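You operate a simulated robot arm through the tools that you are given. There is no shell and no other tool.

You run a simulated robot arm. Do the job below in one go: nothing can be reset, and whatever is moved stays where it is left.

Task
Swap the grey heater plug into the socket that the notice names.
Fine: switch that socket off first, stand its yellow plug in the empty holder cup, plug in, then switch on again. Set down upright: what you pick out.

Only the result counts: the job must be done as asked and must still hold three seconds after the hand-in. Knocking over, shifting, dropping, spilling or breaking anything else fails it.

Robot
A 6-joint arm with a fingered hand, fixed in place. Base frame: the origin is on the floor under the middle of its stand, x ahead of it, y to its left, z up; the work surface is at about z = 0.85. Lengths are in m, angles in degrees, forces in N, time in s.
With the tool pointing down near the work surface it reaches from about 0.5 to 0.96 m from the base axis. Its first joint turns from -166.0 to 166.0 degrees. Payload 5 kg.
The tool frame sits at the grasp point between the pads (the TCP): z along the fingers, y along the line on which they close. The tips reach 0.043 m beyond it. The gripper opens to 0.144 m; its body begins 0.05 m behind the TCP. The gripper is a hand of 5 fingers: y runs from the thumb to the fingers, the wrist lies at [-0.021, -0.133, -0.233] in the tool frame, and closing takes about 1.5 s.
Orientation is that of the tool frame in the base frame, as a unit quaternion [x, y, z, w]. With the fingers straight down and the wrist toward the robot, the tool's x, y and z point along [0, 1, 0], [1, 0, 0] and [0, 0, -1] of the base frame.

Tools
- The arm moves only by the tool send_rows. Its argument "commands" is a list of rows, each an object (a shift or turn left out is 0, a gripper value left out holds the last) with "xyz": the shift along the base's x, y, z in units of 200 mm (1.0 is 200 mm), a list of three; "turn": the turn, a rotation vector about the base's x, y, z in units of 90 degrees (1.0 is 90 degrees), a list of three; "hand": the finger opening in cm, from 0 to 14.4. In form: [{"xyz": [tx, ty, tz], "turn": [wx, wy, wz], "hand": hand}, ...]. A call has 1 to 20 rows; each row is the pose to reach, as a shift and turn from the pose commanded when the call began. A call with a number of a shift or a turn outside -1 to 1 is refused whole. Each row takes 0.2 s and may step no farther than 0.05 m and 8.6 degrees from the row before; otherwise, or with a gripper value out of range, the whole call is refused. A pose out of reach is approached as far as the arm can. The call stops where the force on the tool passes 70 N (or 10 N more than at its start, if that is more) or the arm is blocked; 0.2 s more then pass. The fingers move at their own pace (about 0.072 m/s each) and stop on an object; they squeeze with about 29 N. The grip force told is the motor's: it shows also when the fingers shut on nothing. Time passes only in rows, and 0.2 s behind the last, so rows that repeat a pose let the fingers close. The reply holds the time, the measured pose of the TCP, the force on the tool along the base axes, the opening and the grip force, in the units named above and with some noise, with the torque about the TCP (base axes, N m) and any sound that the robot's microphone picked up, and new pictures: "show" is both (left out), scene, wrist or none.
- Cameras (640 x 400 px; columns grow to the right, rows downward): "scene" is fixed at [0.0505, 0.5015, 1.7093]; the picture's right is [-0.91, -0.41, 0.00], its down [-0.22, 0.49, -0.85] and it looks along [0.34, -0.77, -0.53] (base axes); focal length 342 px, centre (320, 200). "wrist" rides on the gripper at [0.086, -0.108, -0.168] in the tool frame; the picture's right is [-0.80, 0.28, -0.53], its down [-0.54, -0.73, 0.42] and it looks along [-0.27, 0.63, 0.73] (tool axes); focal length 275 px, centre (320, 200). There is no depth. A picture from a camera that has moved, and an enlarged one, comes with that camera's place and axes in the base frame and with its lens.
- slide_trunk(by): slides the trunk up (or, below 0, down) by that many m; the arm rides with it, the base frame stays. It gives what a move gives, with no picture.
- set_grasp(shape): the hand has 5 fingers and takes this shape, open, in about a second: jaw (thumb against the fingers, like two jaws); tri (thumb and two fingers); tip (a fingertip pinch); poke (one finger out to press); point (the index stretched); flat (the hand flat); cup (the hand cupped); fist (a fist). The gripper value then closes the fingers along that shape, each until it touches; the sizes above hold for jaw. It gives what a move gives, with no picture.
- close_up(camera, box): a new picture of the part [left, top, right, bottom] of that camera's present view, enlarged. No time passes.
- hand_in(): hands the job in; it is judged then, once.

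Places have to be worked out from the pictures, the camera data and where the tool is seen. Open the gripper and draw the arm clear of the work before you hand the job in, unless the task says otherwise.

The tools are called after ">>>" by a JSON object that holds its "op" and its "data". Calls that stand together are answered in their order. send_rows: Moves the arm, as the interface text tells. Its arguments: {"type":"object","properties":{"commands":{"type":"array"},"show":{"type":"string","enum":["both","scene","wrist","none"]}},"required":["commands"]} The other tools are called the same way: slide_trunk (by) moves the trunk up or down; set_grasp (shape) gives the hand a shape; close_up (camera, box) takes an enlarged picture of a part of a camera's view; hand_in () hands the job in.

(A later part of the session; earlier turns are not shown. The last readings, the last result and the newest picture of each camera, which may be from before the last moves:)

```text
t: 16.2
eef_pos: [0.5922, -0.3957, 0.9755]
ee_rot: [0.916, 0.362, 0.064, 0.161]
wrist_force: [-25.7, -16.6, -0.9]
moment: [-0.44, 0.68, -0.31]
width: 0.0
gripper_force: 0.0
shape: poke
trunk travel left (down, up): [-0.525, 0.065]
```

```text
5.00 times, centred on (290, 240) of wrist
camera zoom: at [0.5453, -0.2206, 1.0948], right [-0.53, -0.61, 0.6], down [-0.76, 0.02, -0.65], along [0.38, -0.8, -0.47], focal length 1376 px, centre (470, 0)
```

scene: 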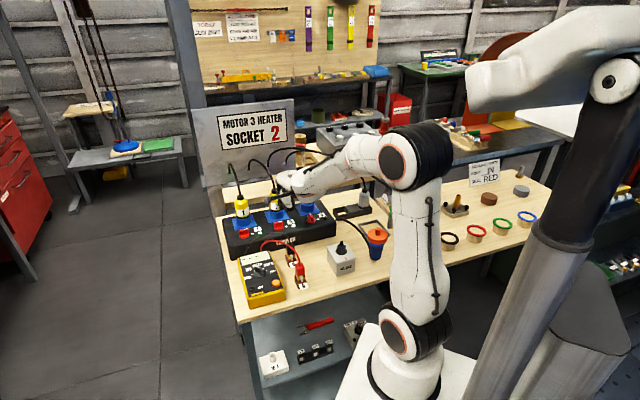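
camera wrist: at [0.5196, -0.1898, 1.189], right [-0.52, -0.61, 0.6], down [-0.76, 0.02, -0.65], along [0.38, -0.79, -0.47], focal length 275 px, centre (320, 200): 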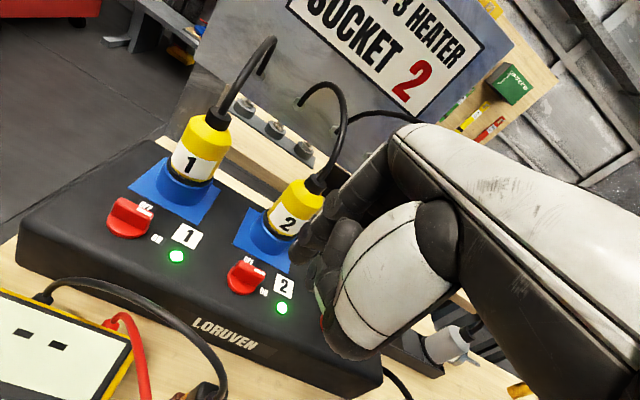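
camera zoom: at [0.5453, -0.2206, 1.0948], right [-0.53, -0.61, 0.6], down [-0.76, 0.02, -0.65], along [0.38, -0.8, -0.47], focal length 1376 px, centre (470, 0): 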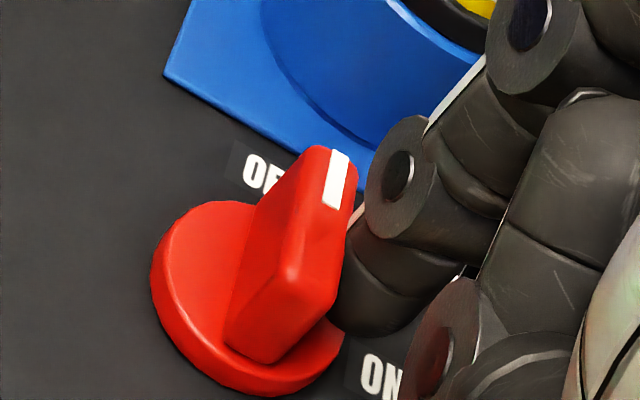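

The knob is hard against its OFF stop (about 30 N) and lamp 2 is out. I'll draw the finger off sideways, lift clear in front of the box, and look at the whole scene.

>>> {"op": "send_rows", "data": {"commands": [{"xyz": [-0.0365, -0.0345, 0]}, {"xyz": [-0.05, -0.04, 0.12]}, {"xyz": [-0.08, 0.0, 0.34]}, {"xyz": [-0.12, 0.1, 0.55]}, {"xyz": [-0.165, 0.2, 0.76]}, {"xyz": [-0.165, 0.28, 0.97]}], "show": "both"}}

>>> {"op": "close_up", "data": {"camera": "wrist", "box": [100, 200, 340, 380]}}

```text
t: 17.6
eef_pos: [0.5606, -0.3385, 1.1689]
ee_rot: [0.915, 0.364, 0.064, 0.161]
wrist_force: [0.2, -0.9, 0.2]
moment: [0.01, -0.03, -0.02]
width: 0.0
gripper_force: 0.1
shape: poke
trunk travel left (down, up): [-0.525, 0.065]
camera wrist: at [0.5142, -0.1628, 1.2885], right [-0.52, -0.61, 0.6], down [-0.76, 0.02, -0.65], along [0.38, -0.79, -0.47], focal length 275 px, centre (320, 200)
```

scene: 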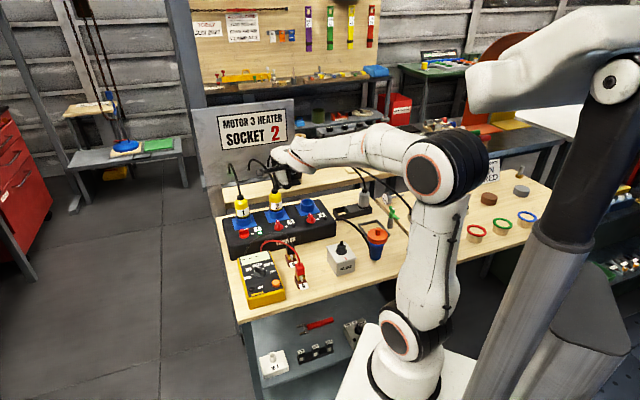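
wrist: 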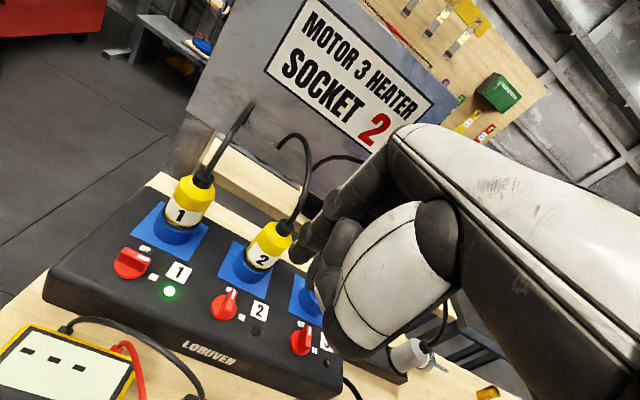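

```text
2.22 times, centred on (220, 290) of wrist
camera zoom: at [0.5142, -0.1628, 1.2885], right [-0.52, -0.61, 0.6], down [-0.76, 0.02, -0.65], along [0.38, -0.79, -0.47], focal length 612 px, centre (542, 0)
```

zoom: 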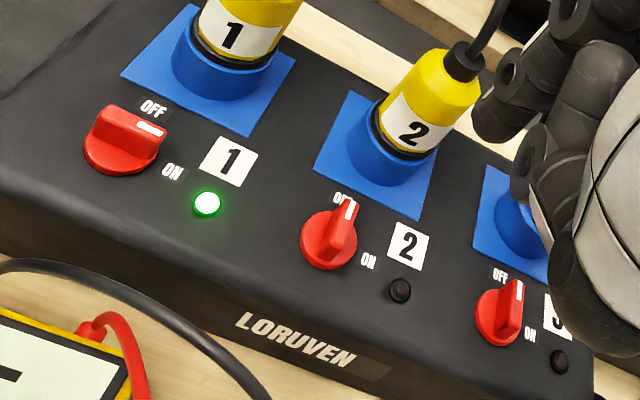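

Socket 2 is off and lamp 1 is untouched. I'll take the three-finger shape in the air and turn the hand to a side grasp (thumb on the socket 1 side, pointing 30° down towards the board).

>>> {"op": "set_grasp", "data": {"shape": "tri"}}

>>> {"op": "send_rows", "data": {"commands": [{"turn": [0.01505, -0.05496, -0.05986], "xyz": [0, 0, 0]}, {"turn": [0.0301, -0.1099, -0.1197]}, {"turn": [0.0451, -0.1649, -0.1796]}, {"turn": [0.0602, -0.2198, -0.2394]}, {"turn": [0.0752, -0.2748, -0.2993]}, {"turn": [0.0903, -0.3298, -0.3592]}, {"turn": [0.1053, -0.3847, -0.419]}, {"turn": [0.1204, -0.4397, -0.4789]}, {"turn": [0.1354, -0.4947, -0.5388]}, {"turn": [0.1505, -0.5496, -0.5986]}, {"turn": [0.1655, -0.6046, -0.6585]}, {"turn": [0.1806, -0.6595, -0.7183]}, {"turn": [0.1956, -0.7145, -0.7782]}], "show": "both"}}

```text
t: 18.5
eef_pos: [0.5604, -0.3381, 1.1679]
ee_rot: [0.915, 0.363, 0.064, 0.161]
wrist_force: [0.6, -0.5, 0.2]
moment: [0.0, 0.01, 0.0]
width: 0.1439
gripper_force: 0.0
shape: tri
trunk travel left (down, up): [-0.525, 0.065]
```

```text
t: 21.3
eef_pos: [0.5608, -0.3382, 1.1685]
ee_rot: [0.794, -0.344, 0.459, 0.198]
wrist_force: [-0.2, 0.8, -0.1]
moment: [0.0, -0.01, 0.0]
width: 0.144
gripper_force: 0.2
shape: tri
trunk travel left (down, up): [-0.525, 0.065]
camera wrist: at [0.5699, -0.1885, 1.3263], right [-0.8, 0.43, -0.42], down [0.6, 0.43, -0.68], along [-0.11, -0.79, -0.6], focal length 275 px, centre (320, 200)
```

scene: 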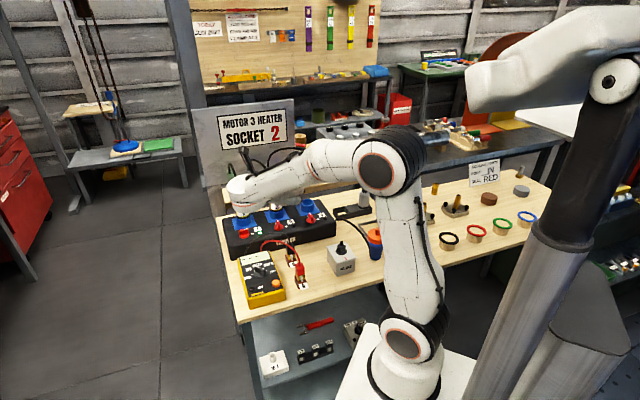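
wrist: 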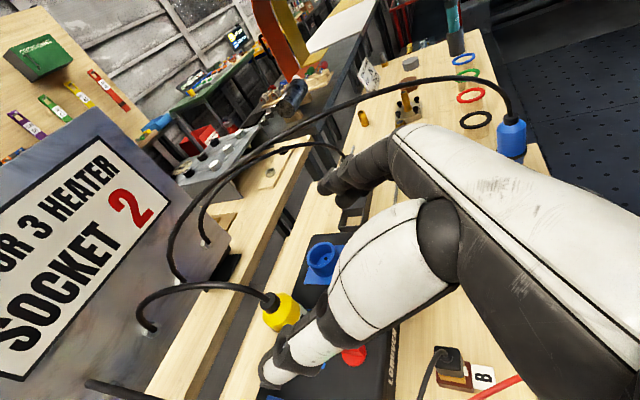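

The hand has taken the side-grasp attitude well. I'll zoom in on plug 2 from here to fix its axis before approaching.

>>> {"op": "close_up", "data": {"camera": "wrist", "box": [200, 230, 400, 400]}}

>>> {"op": "close_up", "data": {"camera": "scene", "box": [215, 130, 345, 240]}}

```text
2.35 times, centred on (300, 315) of wrist
camera zoom: at [0.5699, -0.1885, 1.3263], right [-0.8, 0.43, -0.42], down [0.6, 0.43, -0.68], along [-0.11, -0.79, -0.6], focal length 648 px, centre (367, -71)
```

zoom: 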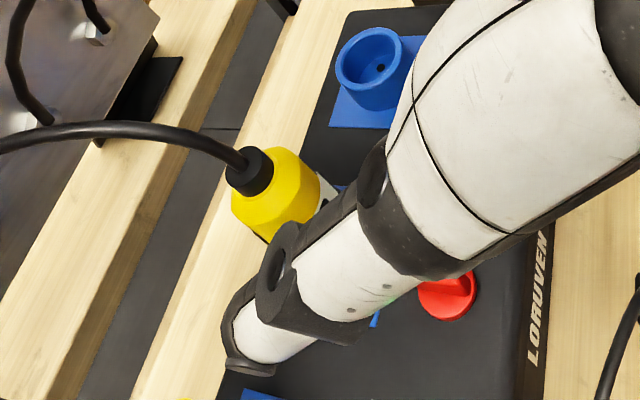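

```text
3.64 times, centred on (280, 185) of scene
camera zoom: at [0.0505, 0.5015, 1.7093], right [-0.91, -0.41, 0.0], down [-0.22, 0.49, -0.85], along [0.34, -0.77, -0.53], focal length 1243 px, centre (466, 254)
```

zoom: 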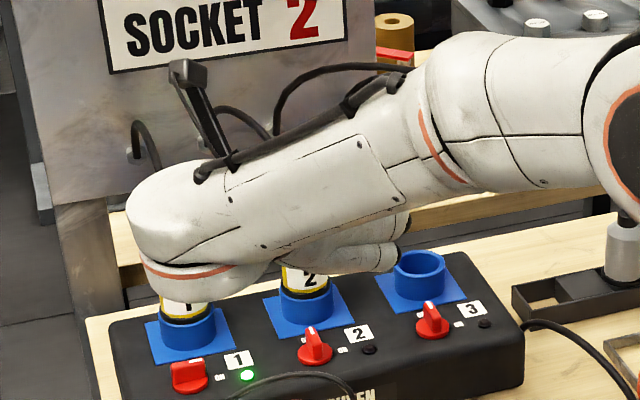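

Plug 2's axis works out near (0.659,-0.445), 14.5 cm straight ahead of the hand along the socket's front direction. I'll part-close to 9 cm and lower to grasp height (TCP z≈1.01), still in front of the box.

>>> {"op": "send_rows", "data": {"commands": [{"xyz": [0, 0, -0.1], "hand": 9}, {"xyz": [0, 0, -0.25], "hand": 9}, {"xyz": [0, 0, -0.4], "hand": 9}, {"xyz": [0, 0, -0.55], "hand": 9}, {"xyz": [0, 0, -0.7], "hand": 9}, {"xyz": [0, 0, -0.79], "hand": 9}, {"xyz": [0, 0, -0.79], "hand": 9}], "show": "both"}}

>>> {"op": "close_up", "data": {"camera": "wrist", "box": [180, 150, 420, 400]}}

>>> {"op": "close_up", "data": {"camera": "scene", "box": [215, 160, 345, 270]}}

```text
t: 22.9
eef_pos: [0.6005, -0.3399, 1.0744]
ee_rot: [0.805, -0.35, 0.435, 0.201]
wrist_force: [-0.1, -0.3, 0.1]
moment: [-0.01, -0.01, 0.02]
width: 0.0905
gripper_force: 0.1
shape: tri
out of reach, approached as far as the arm can: row 2, 3, 4, 5, 6, 7
trunk travel left (down, up): [-0.525, 0.065]
camera wrist: at [0.6189, -0.1935, 1.2354], right [-0.81, 0.45, -0.37], down [0.57, 0.44, -0.7], along [-0.15, -0.78, -0.61], focal length 275 px, centre (320, 200)
```

scene: 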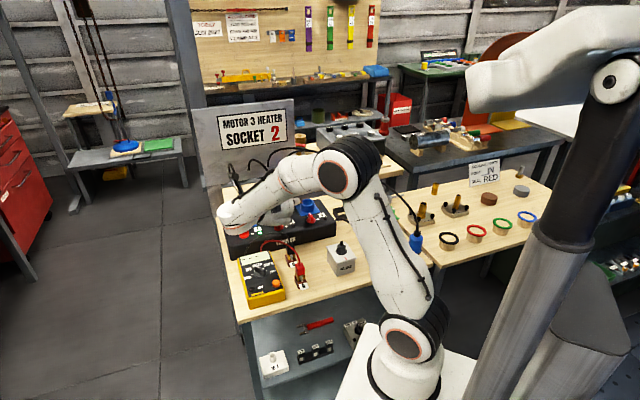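
wrist: 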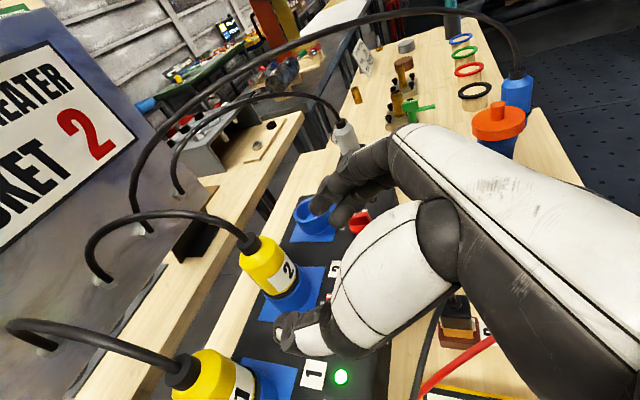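

```text
1.60 times, centred on (300, 275) of wrist
camera zoom: at [0.6189, -0.1935, 1.2354], right [-0.81, 0.45, -0.37], down [0.57, 0.44, -0.7], along [-0.15, -0.78, -0.61], focal length 440 px, centre (352, 80)
```

zoom: 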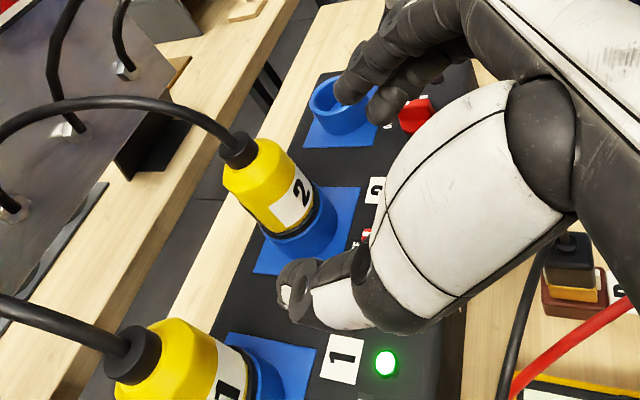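

```text
3.64 times, centred on (280, 215) of scene
camera zoom: at [0.0505, 0.5015, 1.7093], right [-0.91, -0.41, 0.0], down [-0.22, 0.49, -0.85], along [0.34, -0.77, -0.53], focal length 1243 px, centre (466, 146)
```

zoom: 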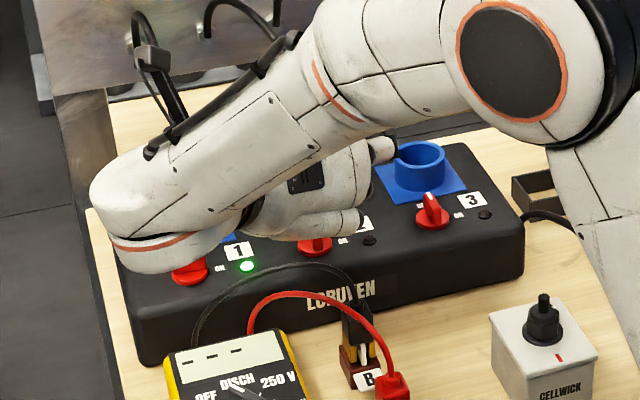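

The arm is too folded to get that low this close in (the TCP stopped at z=1.074, drifting towards socket 1). I'll go back up first, then lower the trunk a little to gain room.

>>> {"op": "send_rows", "data": {"commands": [{"xyz": [0, 0, 0.2]}, {"xyz": [0, 0, 0.4]}, {"xyz": [0, 0, 0.6]}, {"xyz": [0, 0, 0.79]}, {"xyz": [0, 0, 0.9]}, {"xyz": [0, 0, 0.9]}], "show": "none"}}

```text
t: 24.3
eef_pos: [0.6015, -0.3399, 1.2532]
ee_rot: [0.806, -0.35, 0.434, 0.2]
wrist_force: [0.1, 0.2, -0.4]
moment: [-0.03, 0.0, 0.0]
width: 0.0902
gripper_force: 0.0
shape: tri
trunk travel left (down, up): [-0.525, 0.065]
```

The commanded pose now follows the reached one, at z=1.253. I'll slide the trunk down 10 cm, which keeps the hand well above everything.

>>> {"op": "slide_trunk", "data": {"by": -0.1}}

```text
t: 25.6
eef_pos: [0.6022, -0.3391, 1.1532]
ee_rot: [0.805, -0.35, 0.434, 0.201]
wrist_force: [0.4, -0.3, 1.0]
moment: [-0.02, 0.0, 0.0]
width: 0.0905
gripper_force: 0.0
shape: tri
trunk travel left (down, up): [-0.425, 0.165]
```

Trunk is down 10 cm. Now I'll correct the small attitude error, go back in line with plug 2 and lower to grasp height in front of the box.

>>> {"op": "send_rows", "data": {"commands": [{"xyz": [-0.1, 0.0025, 0], "turn": [-0.008, -0.0157, 0.005]}, {"xyz": [-0.21, 0.005, 0], "turn": [-0.016, -0.0314, 0.0099]}, {"xyz": [-0.21, 0.005, -0.18], "turn": [-0.016, -0.0314, 0.0099]}, {"xyz": [-0.21, 0.005, -0.36], "turn": [-0.016, -0.0314, 0.0099]}, {"xyz": [-0.21, 0.005, -0.54], "turn": [-0.016, -0.0314, 0.0099]}, {"xyz": [-0.21, 0.005, -0.71], "turn": [-0.016, -0.0314, 0.0099]}, {"xyz": [-0.21, 0.005, -0.71], "turn": [-0.016, -0.0314, 0.0099]}], "show": "both"}}

>>> {"op": "close_up", "data": {"camera": "wrist", "box": [180, 150, 420, 400]}}

>>> {"op": "close_up", "data": {"camera": "scene", "box": [215, 160, 345, 270]}}

```text
t: 27.2
eef_pos: [0.5644, -0.3393, 1.0232]
ee_rot: [0.796, -0.345, 0.457, 0.198]
wrist_force: [0.3, -0.9, 0.0]
moment: [-0.02, 0.0, 0.02]
width: 0.0901
gripper_force: 0.1
shape: tri
out of reach, approached as far as the arm can: row 6, 7
trunk travel left (down, up): [-0.425, 0.165]
camera wrist: at [0.5736, -0.1895, 1.1812], right [-0.8, 0.44, -0.42], down [0.59, 0.43, -0.68], along [-0.12, -0.79, -0.6], focal length 275 px, centre (320, 200)
```

scene: 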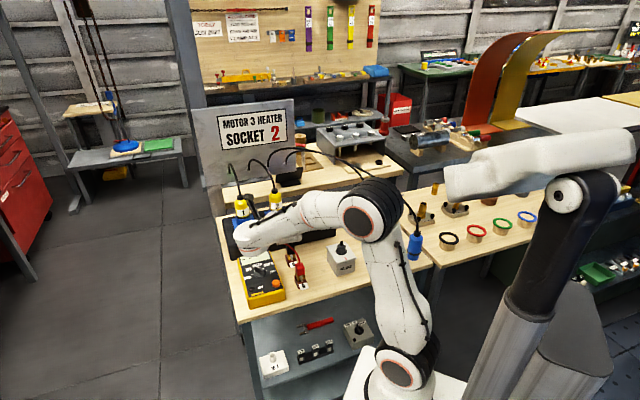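
wrist: 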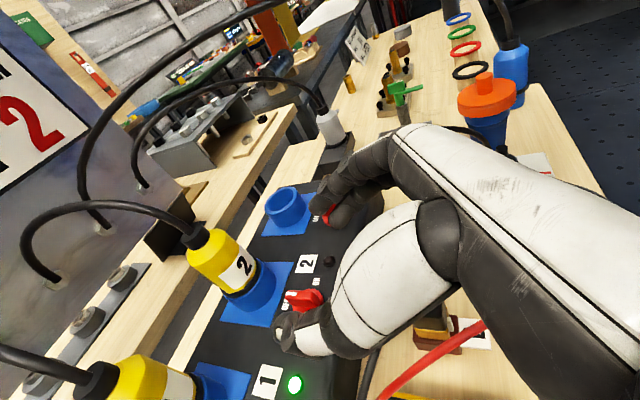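

```text
1.60 times, centred on (300, 275) of wrist
camera zoom: at [0.5736, -0.1895, 1.1812], right [-0.8, 0.44, -0.42], down [0.59, 0.43, -0.68], along [-0.12, -0.79, -0.6], focal length 440 px, centre (352, 80)
```

zoom: 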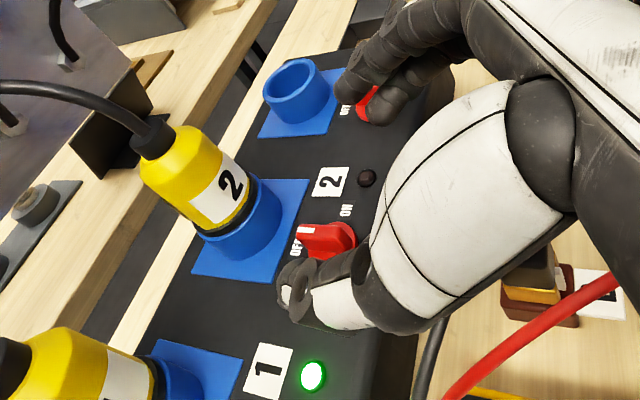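

```text
3.64 times, centred on (280, 215) of scene
camera zoom: at [0.0505, 0.5015, 1.7093], right [-0.91, -0.41, 0.0], down [-0.22, 0.49, -0.85], along [0.34, -0.77, -0.53], focal length 1243 px, centre (466, 146)
```

zoom: 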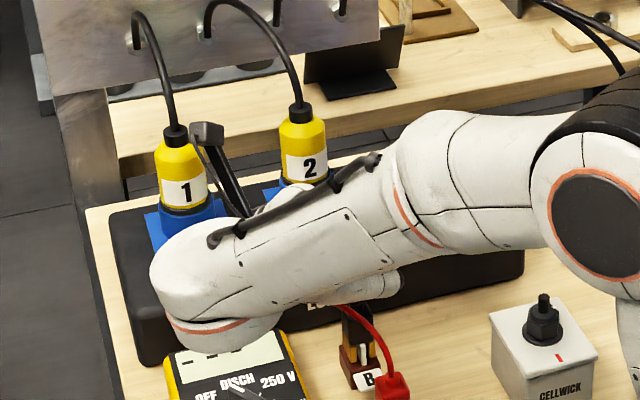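

Now at z=1.023 in line with plug 2, hand open either side. Plug 2's axis refines to about (0.661,-0.446); I'll move forward to 3 cm short of it while sinking to z≈1.008.

>>> {"op": "send_rows", "data": {"commands": [{"xyz": [0.08, -0.09, -0.01]}, {"xyz": [0.16, -0.18, -0.03]}, {"xyz": [0.24, -0.27, -0.05]}, {"xyz": [0.32, -0.36, -0.07]}, {"xyz": [0.38, -0.4255, -0.076]}, {"xyz": [0.38, -0.4255, -0.076]}], "show": "both"}}

>>> {"op": "close_up", "data": {"camera": "wrist", "box": [180, 150, 420, 400]}}

>>> {"op": "close_up", "data": {"camera": "scene", "box": [225, 160, 325, 250]}}

```text
t: 28.6
eef_pos: [0.641, -0.4227, 1.0071]
ee_rot: [0.794, -0.344, 0.46, 0.199]
wrist_force: [0.2, -1.0, 0.1]
moment: [-0.05, -0.01, 0.0]
width: 0.0906
gripper_force: 0.1
shape: tri
trunk travel left (down, up): [-0.425, 0.165]
camera wrist: at [0.6485, -0.2729, 1.1645], right [-0.8, 0.43, -0.42], down [0.6, 0.43, -0.68], along [-0.11, -0.79, -0.6], focal length 275 px, centre (320, 200)
```

scene: 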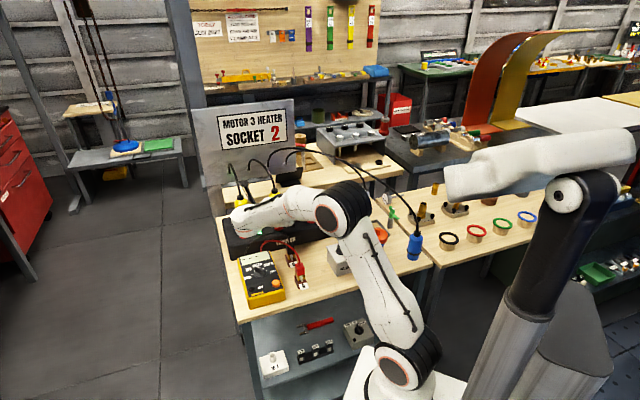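
wrist: 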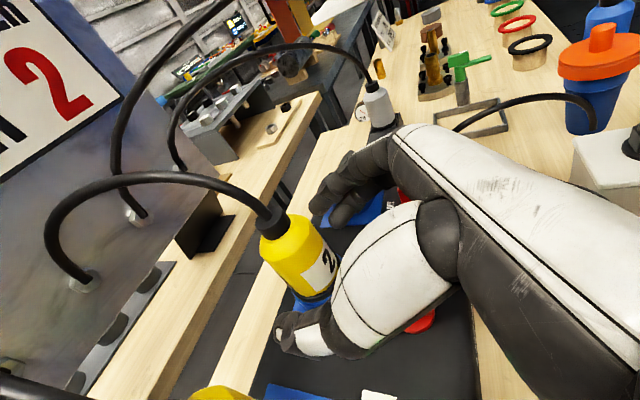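

```text
1.60 times, centred on (300, 275) of wrist
camera zoom: at [0.6485, -0.2729, 1.1645], right [-0.8, 0.43, -0.42], down [0.6, 0.43, -0.68], along [-0.11, -0.79, -0.6], focal length 440 px, centre (352, 80)
```

zoom: 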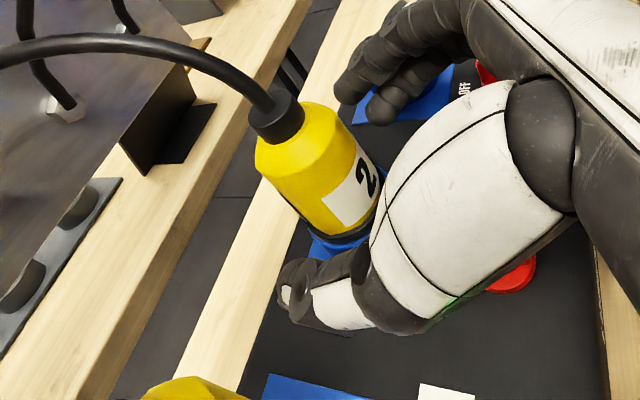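

```text
4.44 times, centred on (275, 205) of scene
camera zoom: at [0.0505, 0.5015, 1.7093], right [-0.91, -0.41, 0.0], down [-0.22, 0.49, -0.85], along [0.34, -0.77, -0.53], focal length 1519 px, centre (520, 178)
```

zoom: 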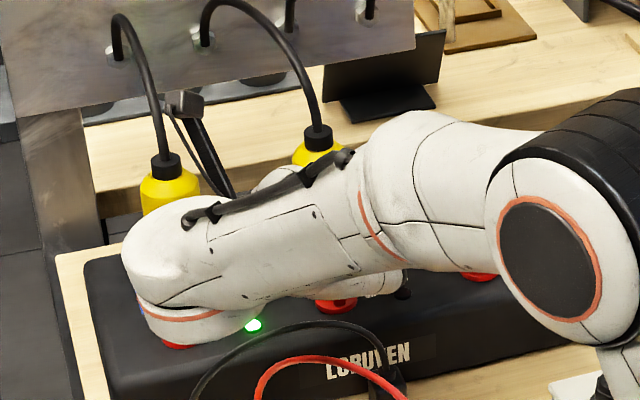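

The plug stands centred between thumb and fingers, about 2.8 cm further along. I'll move onto its axis and close gently until the fingers hold it.

>>> {"op": "send_rows", "data": {"commands": [{"xyz": [0.048, -0.051, 0]}, {"xyz": [0.094, -0.1, 0]}, {"xyz": [0.094, -0.1, 0], "hand": 7}, {"xyz": [0.094, -0.1, 0], "hand": 5}, {"xyz": [0.094, -0.1, 0], "hand": 4}, {"xyz": [0.094, -0.1, 0], "hand": 3}, {"xyz": [0.094, -0.1, 0], "hand": 2}, {"xyz": [0.094, -0.1, 0], "hand": 1}, {"xyz": [0.094, -0.1, 0], "hand": 0}, {"xyz": [0.094, -0.1, 0], "hand": 0}], "show": "both"}}

>>> {"op": "close_up", "data": {"camera": "wrist", "box": [180, 150, 420, 400]}}

```text
t: 30.8
eef_pos: [0.6573, -0.4429, 1.0076]
ee_rot: [0.794, -0.344, 0.46, 0.199]
wrist_force: [-0.1, -2.8, 1.0]
moment: [-0.08, 0.06, -0.02]
width: 0.0351
gripper_force: 29.2
shape: tri
trunk travel left (down, up): [-0.425, 0.165]
camera wrist: at [0.6663, -0.293, 1.1646], right [-0.8, 0.43, -0.42], down [0.6, 0.43, -0.68], along [-0.11, -0.79, -0.6], focal length 275 px, centre (320, 200)
```

scene: 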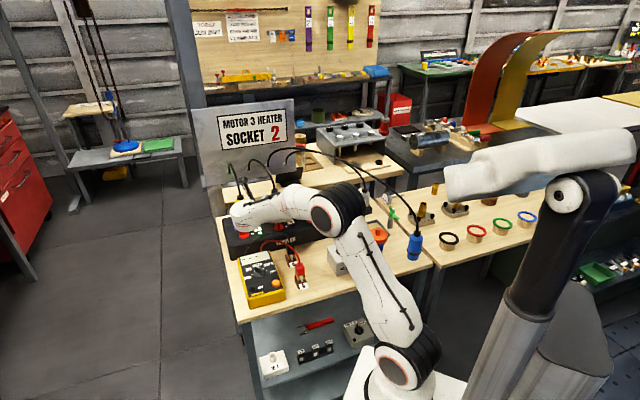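
wrist: 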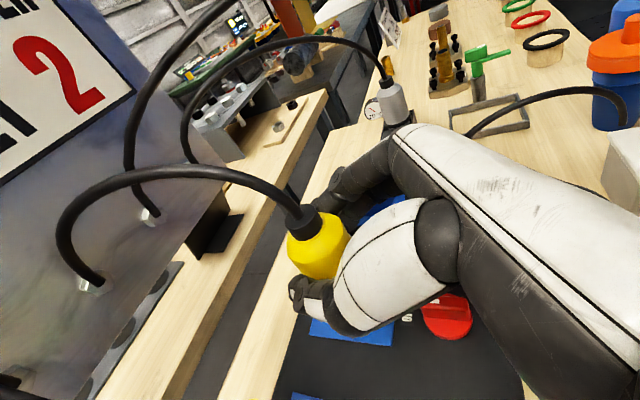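

```text
1.60 times, centred on (300, 275) of wrist
camera zoom: at [0.6663, -0.293, 1.1646], right [-0.8, 0.43, -0.42], down [0.6, 0.43, -0.68], along [-0.11, -0.79, -0.6], focal length 440 px, centre (352, 80)
```

zoom: 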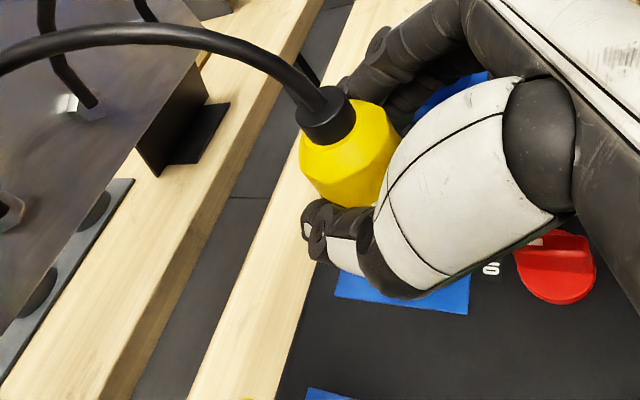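

The grip holds at 29 N around the plug body. I'll pull it straight up in small steps and check that the plug comes along.

>>> {"op": "send_rows", "data": {"commands": [{"xyz": [0, 0, 0.03]}, {"xyz": [0, 0, 0.06]}, {"xyz": [0, 0, 0.09]}, {"xyz": [0, 0, 0.12]}, {"xyz": [0, 0, 0.15]}], "show": "both"}}

>>> {"op": "close_up", "data": {"camera": "wrist", "box": [180, 150, 420, 400]}}

>>> {"op": "close_up", "data": {"camera": "scene", "box": [225, 150, 325, 240]}}

```text
t: 32.0
eef_pos: [0.6577, -0.4426, 1.037]
ee_rot: [0.795, -0.344, 0.459, 0.199]
wrist_force: [0.0, -0.5, -1.4]
moment: [0.07, 0.0, 0.01]
width: 0.0348
gripper_force: 29.1
shape: tri
trunk travel left (down, up): [-0.425, 0.165]
camera wrist: at [0.6669, -0.2931, 1.1947], right [-0.8, 0.43, -0.42], down [0.6, 0.43, -0.68], along [-0.11, -0.79, -0.6], focal length 275 px, centre (320, 200)
```

scene: 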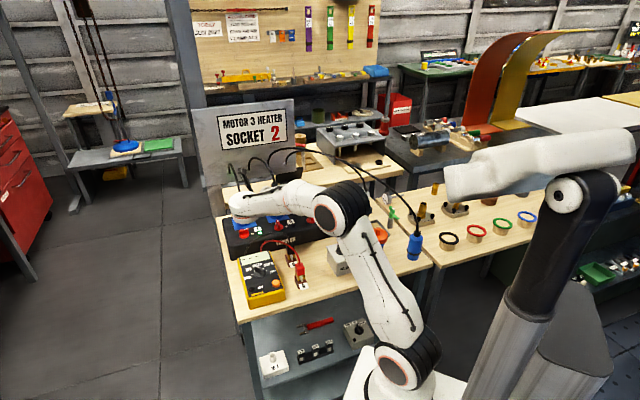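
wrist: 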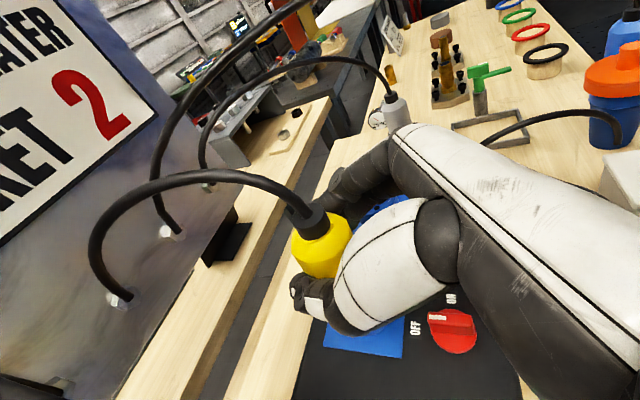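

```text
1.60 times, centred on (300, 275) of wrist
camera zoom: at [0.6669, -0.2931, 1.1947], right [-0.8, 0.43, -0.42], down [0.6, 0.43, -0.68], along [-0.11, -0.79, -0.6], focal length 440 px, centre (352, 80)
```

zoom: 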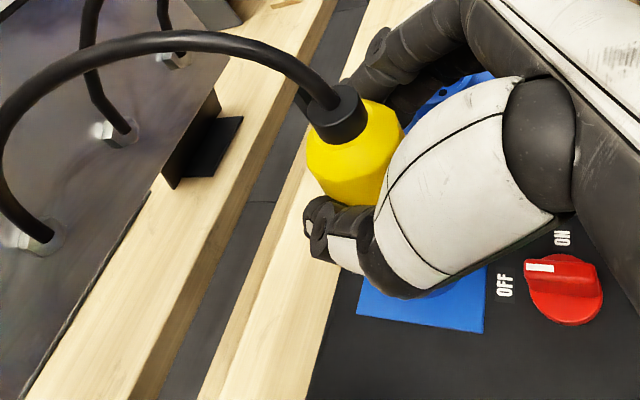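

```text
4.44 times, centred on (275, 195) of scene
camera zoom: at [0.0505, 0.5015, 1.7093], right [-0.91, -0.41, 0.0], down [-0.22, 0.49, -0.85], along [0.34, -0.77, -0.53], focal length 1519 px, centre (520, 222)
```

zoom: 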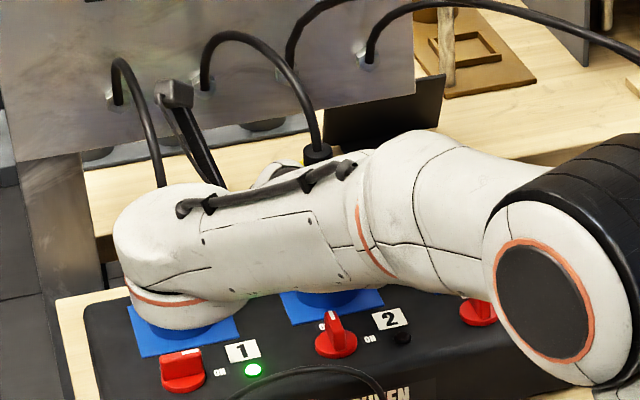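

The plug rises with the hand at very little force. I'll lift it another 7 cm to clear the socket, then inspect how it hangs in the grip.

>>> {"op": "send_rows", "data": {"commands": [{"xyz": [0, 0, 0.06]}, {"xyz": [0, 0, 0.12]}, {"xyz": [0, 0, 0.18]}, {"xyz": [0, 0, 0.24]}, {"xyz": [0, 0, 0.3]}, {"xyz": [0, 0, 0.36]}], "show": "both"}}

>>> {"op": "close_up", "data": {"camera": "wrist", "box": [180, 150, 420, 400]}}

>>> {"op": "close_up", "data": {"camera": "scene", "box": [225, 140, 325, 230]}}

```text
t: 33.4
eef_pos: [0.6602, -0.442, 1.1113]
ee_rot: [0.795, -0.344, 0.459, 0.198]
wrist_force: [0.3, 0.4, -1.8]
moment: [0.01, 0.02, 0.01]
width: 0.0351
gripper_force: 29.0
shape: tri
trunk travel left (down, up): [-0.425, 0.165]
camera wrist: at [0.6676, -0.2933, 1.2677], right [-0.8, 0.43, -0.42], down [0.59, 0.43, -0.68], along [-0.11, -0.79, -0.6], focal length 275 px, centre (320, 200)
```

scene: 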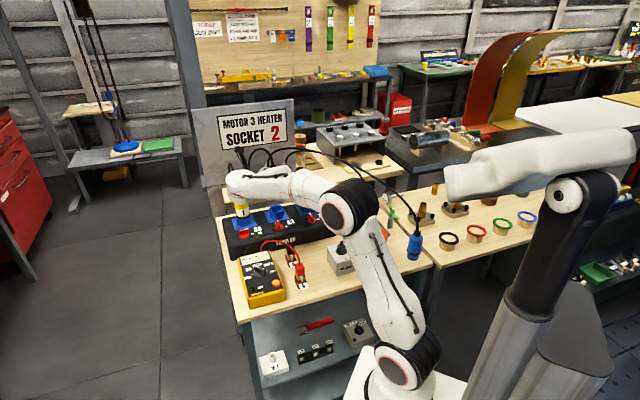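
wrist: 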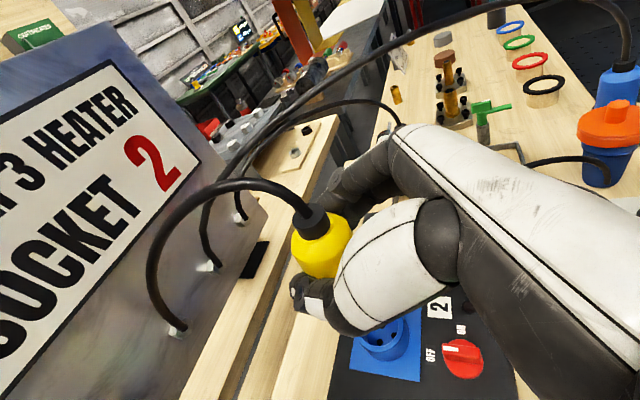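

```text
1.60 times, centred on (300, 275) of wrist
camera zoom: at [0.6676, -0.2933, 1.2677], right [-0.8, 0.43, -0.42], down [0.59, 0.43, -0.68], along [-0.11, -0.79, -0.6], focal length 440 px, centre (352, 80)
```

zoom: 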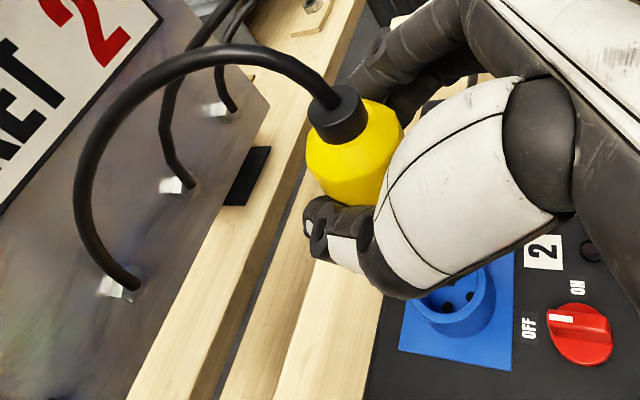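

```text
4.44 times, centred on (275, 185) of scene
camera zoom: at [0.0505, 0.5015, 1.7093], right [-0.91, -0.41, 0.0], down [-0.22, 0.49, -0.85], along [0.34, -0.77, -0.53], focal length 1519 px, centre (520, 267)
```

zoom: 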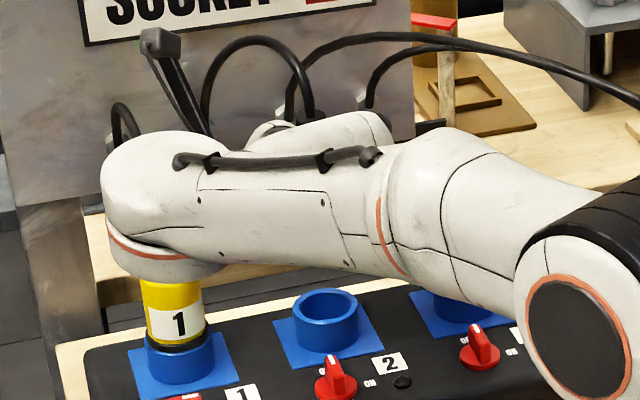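

Plug 2 is out and hangs steadily in the grip; socket 2 is open. I'll look closely at socket 2's holes and at the holder region before moving.

>>> {"op": "close_up", "data": {"camera": "wrist", "box": [340, 300, 500, 400]}}

>>> {"op": "close_up", "data": {"camera": "wrist", "box": [260, 190, 380, 300]}}

>>> {"op": "close_up", "data": {"camera": "scene", "box": [320, 170, 400, 240]}}

```text
4.00 times, centred on (420, 350) of wrist
camera zoom: at [0.6676, -0.2933, 1.2677], right [-0.8, 0.43, -0.42], down [0.59, 0.43, -0.68], along [-0.11, -0.79, -0.6], focal length 1101 px, centre (-80, -400)
```

zoom: 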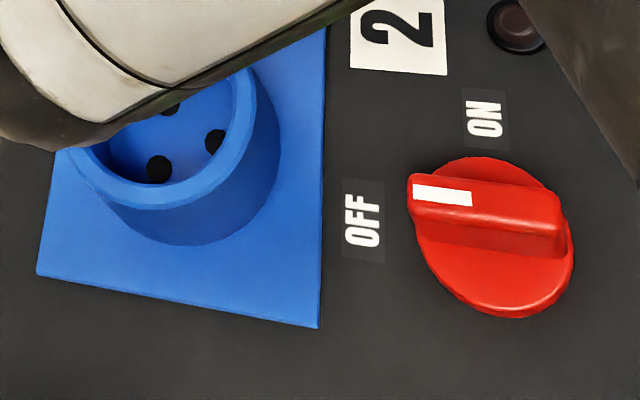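

```text
3.64 times, centred on (320, 245) of wrist
camera zoom: at [0.6676, -0.2933, 1.2677], right [-0.8, 0.43, -0.42], down [0.59, 0.43, -0.68], along [-0.11, -0.79, -0.6], focal length 1001 px, centre (320, 36)
```

zoom: 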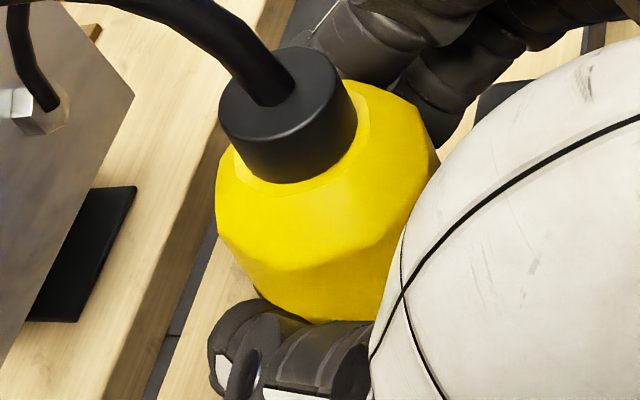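

```text
5.71 times, centred on (360, 205) of scene
camera zoom: at [0.0505, 0.5015, 1.7093], right [-0.91, -0.41, 0.0], down [-0.22, 0.49, -0.85], along [0.34, -0.77, -0.53], focal length 1953 px, centre (91, 171)
```

zoom: 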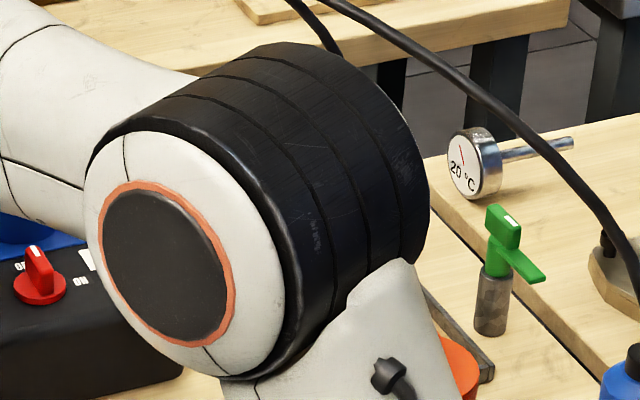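

Socket 2 has three pin holes. The neck of the held plug looks somewhat tilted about the finger axis, so I'll zoom in tightly to measure its lean.

>>> {"op": "close_up", "data": {"camera": "wrist", "box": [280, 190, 360, 290]}}

>>> {"op": "close_up", "data": {"camera": "scene", "box": [265, 140, 315, 180]}}

```text
4.00 times, centred on (320, 240) of wrist
camera zoom: at [0.6676, -0.2933, 1.2677], right [-0.8, 0.43, -0.42], down [0.59, 0.43, -0.68], along [-0.11, -0.79, -0.6], focal length 1101 px, centre (320, 40)
```

zoom: 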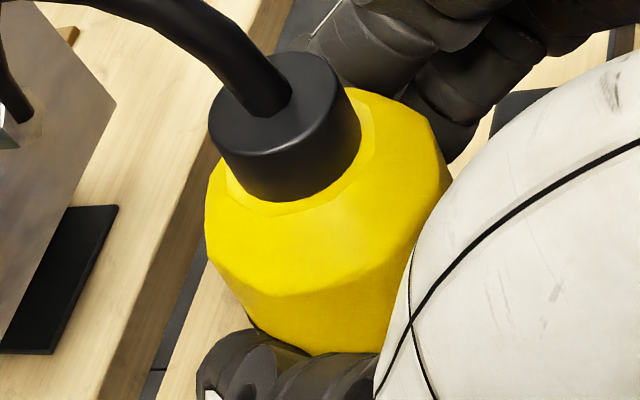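

```text
10.00 times, centred on (290, 160) of scene
camera zoom: at [0.0505, 0.5015, 1.7093], right [-0.91, -0.41, 0.0], down [-0.22, 0.49, -0.85], along [0.34, -0.77, -0.53], focal length 3417 px, centre (620, 600)
```

zoom: 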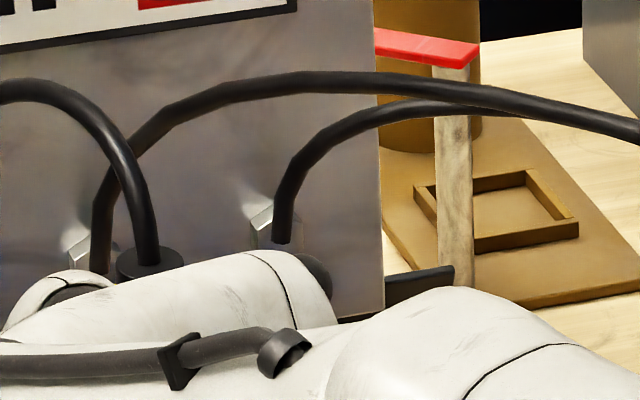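

I'll check the plug's lean independently from the scene camera, using the visible collar ring behind the hand.

>>> {"op": "close_up", "data": {"camera": "scene", "box": [267, 156, 287, 171]}}

>>> {"op": "close_up", "data": {"camera": "wrist", "box": [300, 195, 350, 245]}}

```text
16.00 times, centred on (277, 164) of scene
camera zoom: at [0.0505, 0.5015, 1.7093], right [-0.91, -0.41, 0.0], down [-0.22, 0.49, -0.85], along [0.34, -0.77, -0.53], focal length 5468 px, centre (1008, 784)
```

zoom: 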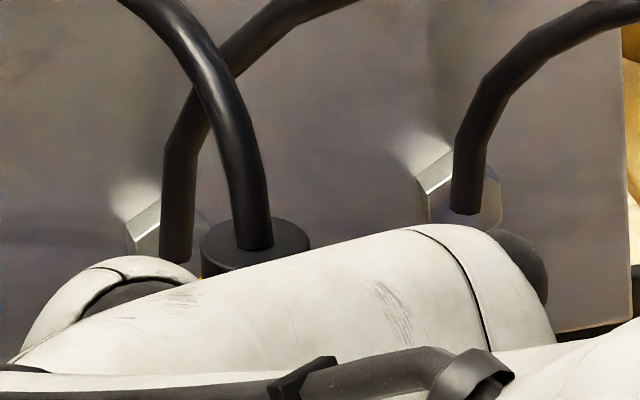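

```text
8.00 times, centred on (325, 220) of wrist
camera zoom: at [0.6676, -0.2933, 1.2677], right [-0.8, 0.43, -0.42], down [0.59, 0.43, -0.68], along [-0.11, -0.79, -0.6], focal length 2202 px, centre (280, 40)
```

zoom: 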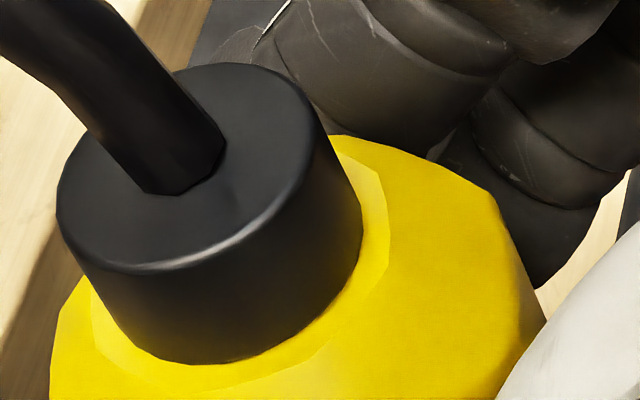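

The scene view shows the collar nearly level, so the plug hangs within a few degrees of upright. I'll carry it along the sockets towards the holder, keeping it above socket 3.

>>> {"op": "send_rows", "data": {"commands": [{"xyz": [-0.1, -0.108, -0.02]}, {"xyz": [-0.2, -0.216, -0.04]}, {"xyz": [-0.3, -0.324, -0.06]}, {"xyz": [-0.4, -0.432, -0.08]}, {"xyz": [-0.5, -0.54, -0.1]}, {"xyz": [-0.6, -0.648, -0.1]}, {"xyz": [-0.6, -0.648, -0.1]}], "show": "both"}}

>>> {"op": "close_up", "data": {"camera": "wrist", "box": [220, 180, 500, 400]}}

>>> {"op": "close_up", "data": {"camera": "scene", "box": [280, 130, 420, 240]}}

```text
t: 35.0
eef_pos: [0.5406, -0.5712, 1.0888]
ee_rot: [0.795, -0.343, 0.46, 0.197]
wrist_force: [-0.1, -0.2, -0.6]
moment: [0.04, -0.01, 0.02]
width: 0.0351
gripper_force: 28.8
shape: tri
trunk travel left (down, up): [-0.425, 0.165]
camera wrist: at [0.5484, -0.4224, 1.2465], right [-0.8, 0.43, -0.42], down [0.59, 0.43, -0.68], along [-0.11, -0.79, -0.6], focal length 275 px, centre (320, 200)
```

scene: 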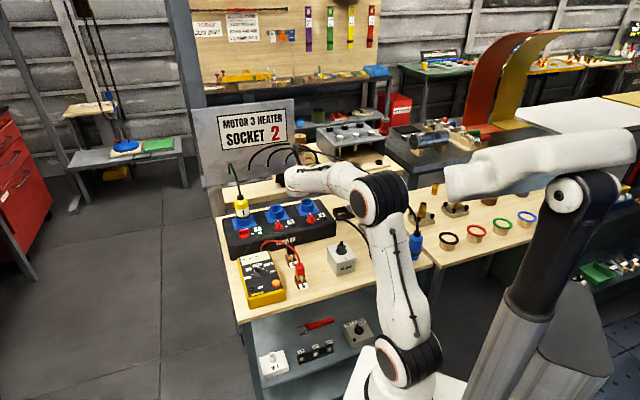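
wrist: 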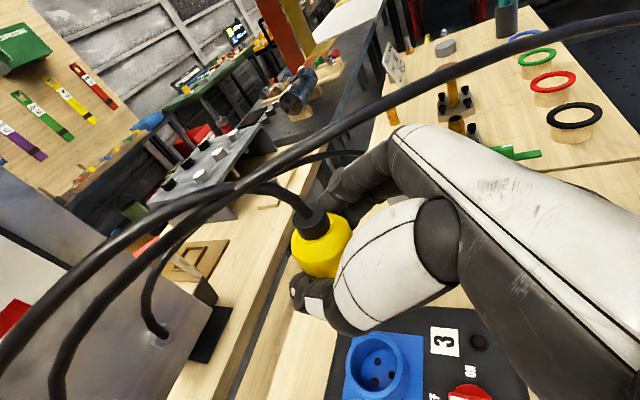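

```text
1.82 times, centred on (360, 290) of wrist
camera zoom: at [0.5484, -0.4224, 1.2465], right [-0.8, 0.43, -0.42], down [0.59, 0.43, -0.68], along [-0.11, -0.79, -0.6], focal length 500 px, centre (247, 36)
```

zoom: 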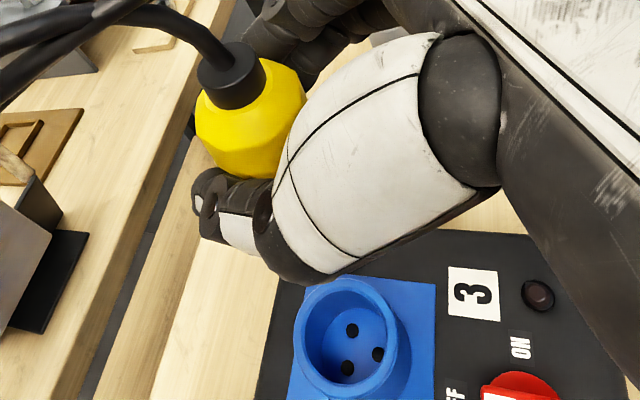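

```text
3.64 times, centred on (350, 185) of scene
camera zoom: at [0.0505, 0.5015, 1.7093], right [-0.91, -0.41, 0.0], down [-0.22, 0.49, -0.85], along [0.34, -0.77, -0.53], focal length 1243 px, centre (211, 254)
```

zoom: 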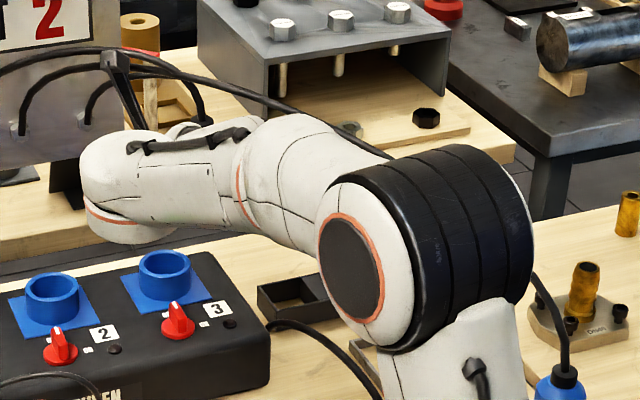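

The plug is past socket 3 and the empty holder cell shows beyond the box end; I judge its centre near (0.454,-0.671). I'll carry the plug above it at z≈1.05 and look down with the wrist camera.

>>> {"op": "send_rows", "data": {"commands": [{"xyz": [-0.11, -0.125, -0.02]}, {"xyz": [-0.22, -0.25, -0.06]}, {"xyz": [-0.33, -0.375, -0.12]}, {"xyz": [-0.433, -0.499, -0.194]}, {"xyz": [-0.433, -0.499, -0.194]}], "show": "both"}}

>>> {"op": "close_up", "data": {"camera": "wrist", "box": [240, 200, 480, 400]}}

>>> {"op": "close_up", "data": {"camera": "scene", "box": [290, 150, 420, 250]}}

```text
t: 36.2
eef_pos: [0.4527, -0.6727, 1.0493]
ee_rot: [0.795, -0.343, 0.46, 0.199]
wrist_force: [-0.4, -0.5, -2.2]
moment: [-0.01, 0.02, 0.06]
width: 0.035
gripper_force: 29.2
shape: tri
trunk travel left (down, up): [-0.425, 0.165]
camera wrist: at [0.4605, -0.5239, 1.2074], right [-0.8, 0.43, -0.42], down [0.59, 0.43, -0.68], along [-0.11, -0.79, -0.6], focal length 275 px, centre (320, 200)
```

scene: 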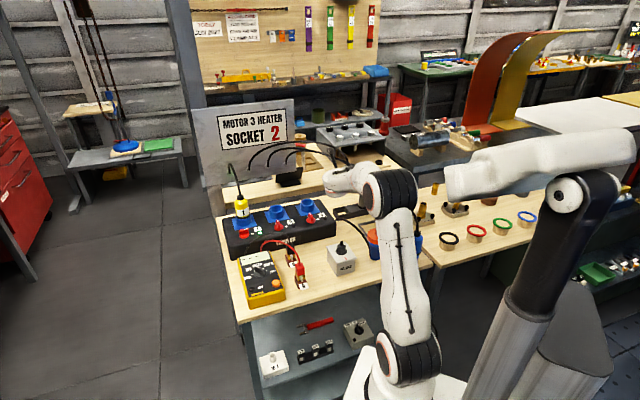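
wrist: 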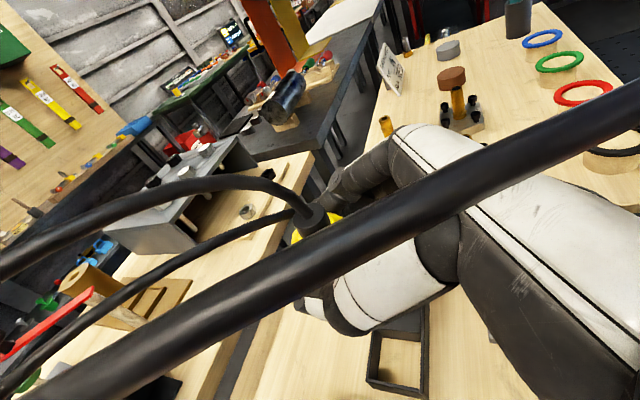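

```text
2.00 times, centred on (360, 300) of wrist
camera zoom: at [0.4605, -0.5239, 1.2074], right [-0.8, 0.43, -0.42], down [0.59, 0.43, -0.68], along [-0.11, -0.79, -0.6], focal length 551 px, centre (240, 0)
```

zoom: 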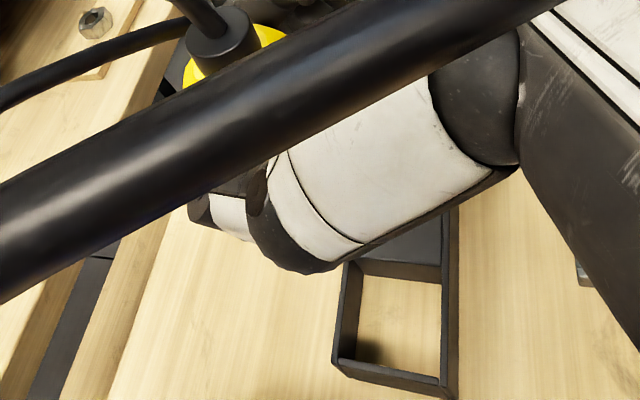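

```text
4.00 times, centred on (355, 200) of scene
camera zoom: at [0.0505, 0.5015, 1.7093], right [-0.91, -0.41, 0.0], down [-0.22, 0.49, -0.85], along [0.34, -0.77, -0.53], focal length 1367 px, centre (180, 200)
```

zoom: 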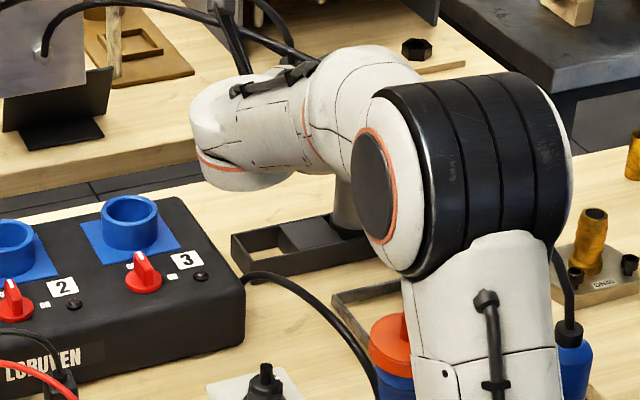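

The empty cell is visible just ahead of the hand. I'll enlarge both views of the holder to fix the cell's corners precisely.

>>> {"op": "close_up", "data": {"camera": "wrist", "box": [350, 290, 490, 400]}}

>>> {"op": "close_up", "data": {"camera": "scene", "box": [325, 185, 395, 235]}}

```text
3.64 times, centred on (420, 345) of wrist
camera zoom: at [0.4605, -0.5239, 1.2074], right [-0.8, 0.43, -0.42], down [0.59, 0.43, -0.68], along [-0.11, -0.79, -0.6], focal length 1001 px, centre (-44, -327)
```

zoom: 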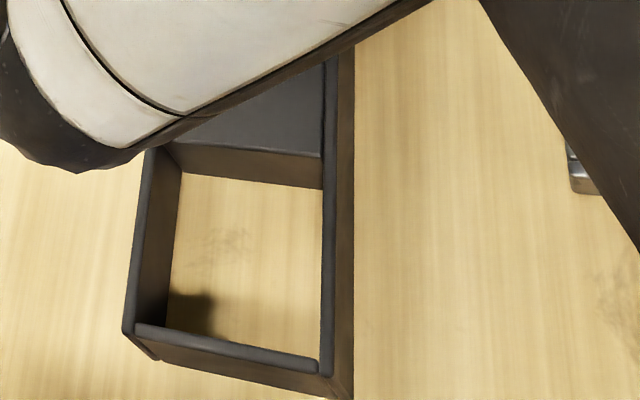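

```text
8.00 times, centred on (360, 210) of scene
camera zoom: at [0.0505, 0.5015, 1.7093], right [-0.91, -0.41, 0.0], down [-0.22, 0.49, -0.85], along [0.34, -0.77, -0.53], focal length 2734 px, centre (0, 120)
```

zoom: 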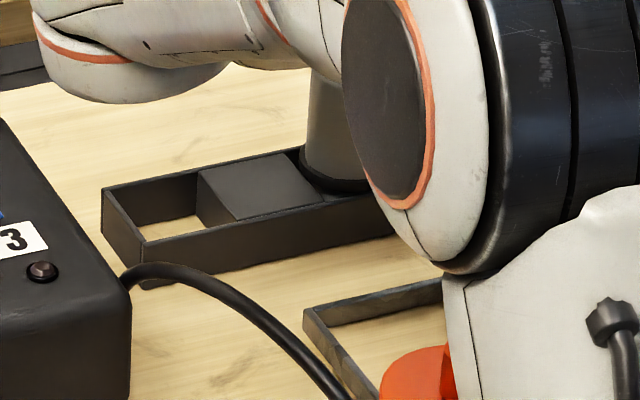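

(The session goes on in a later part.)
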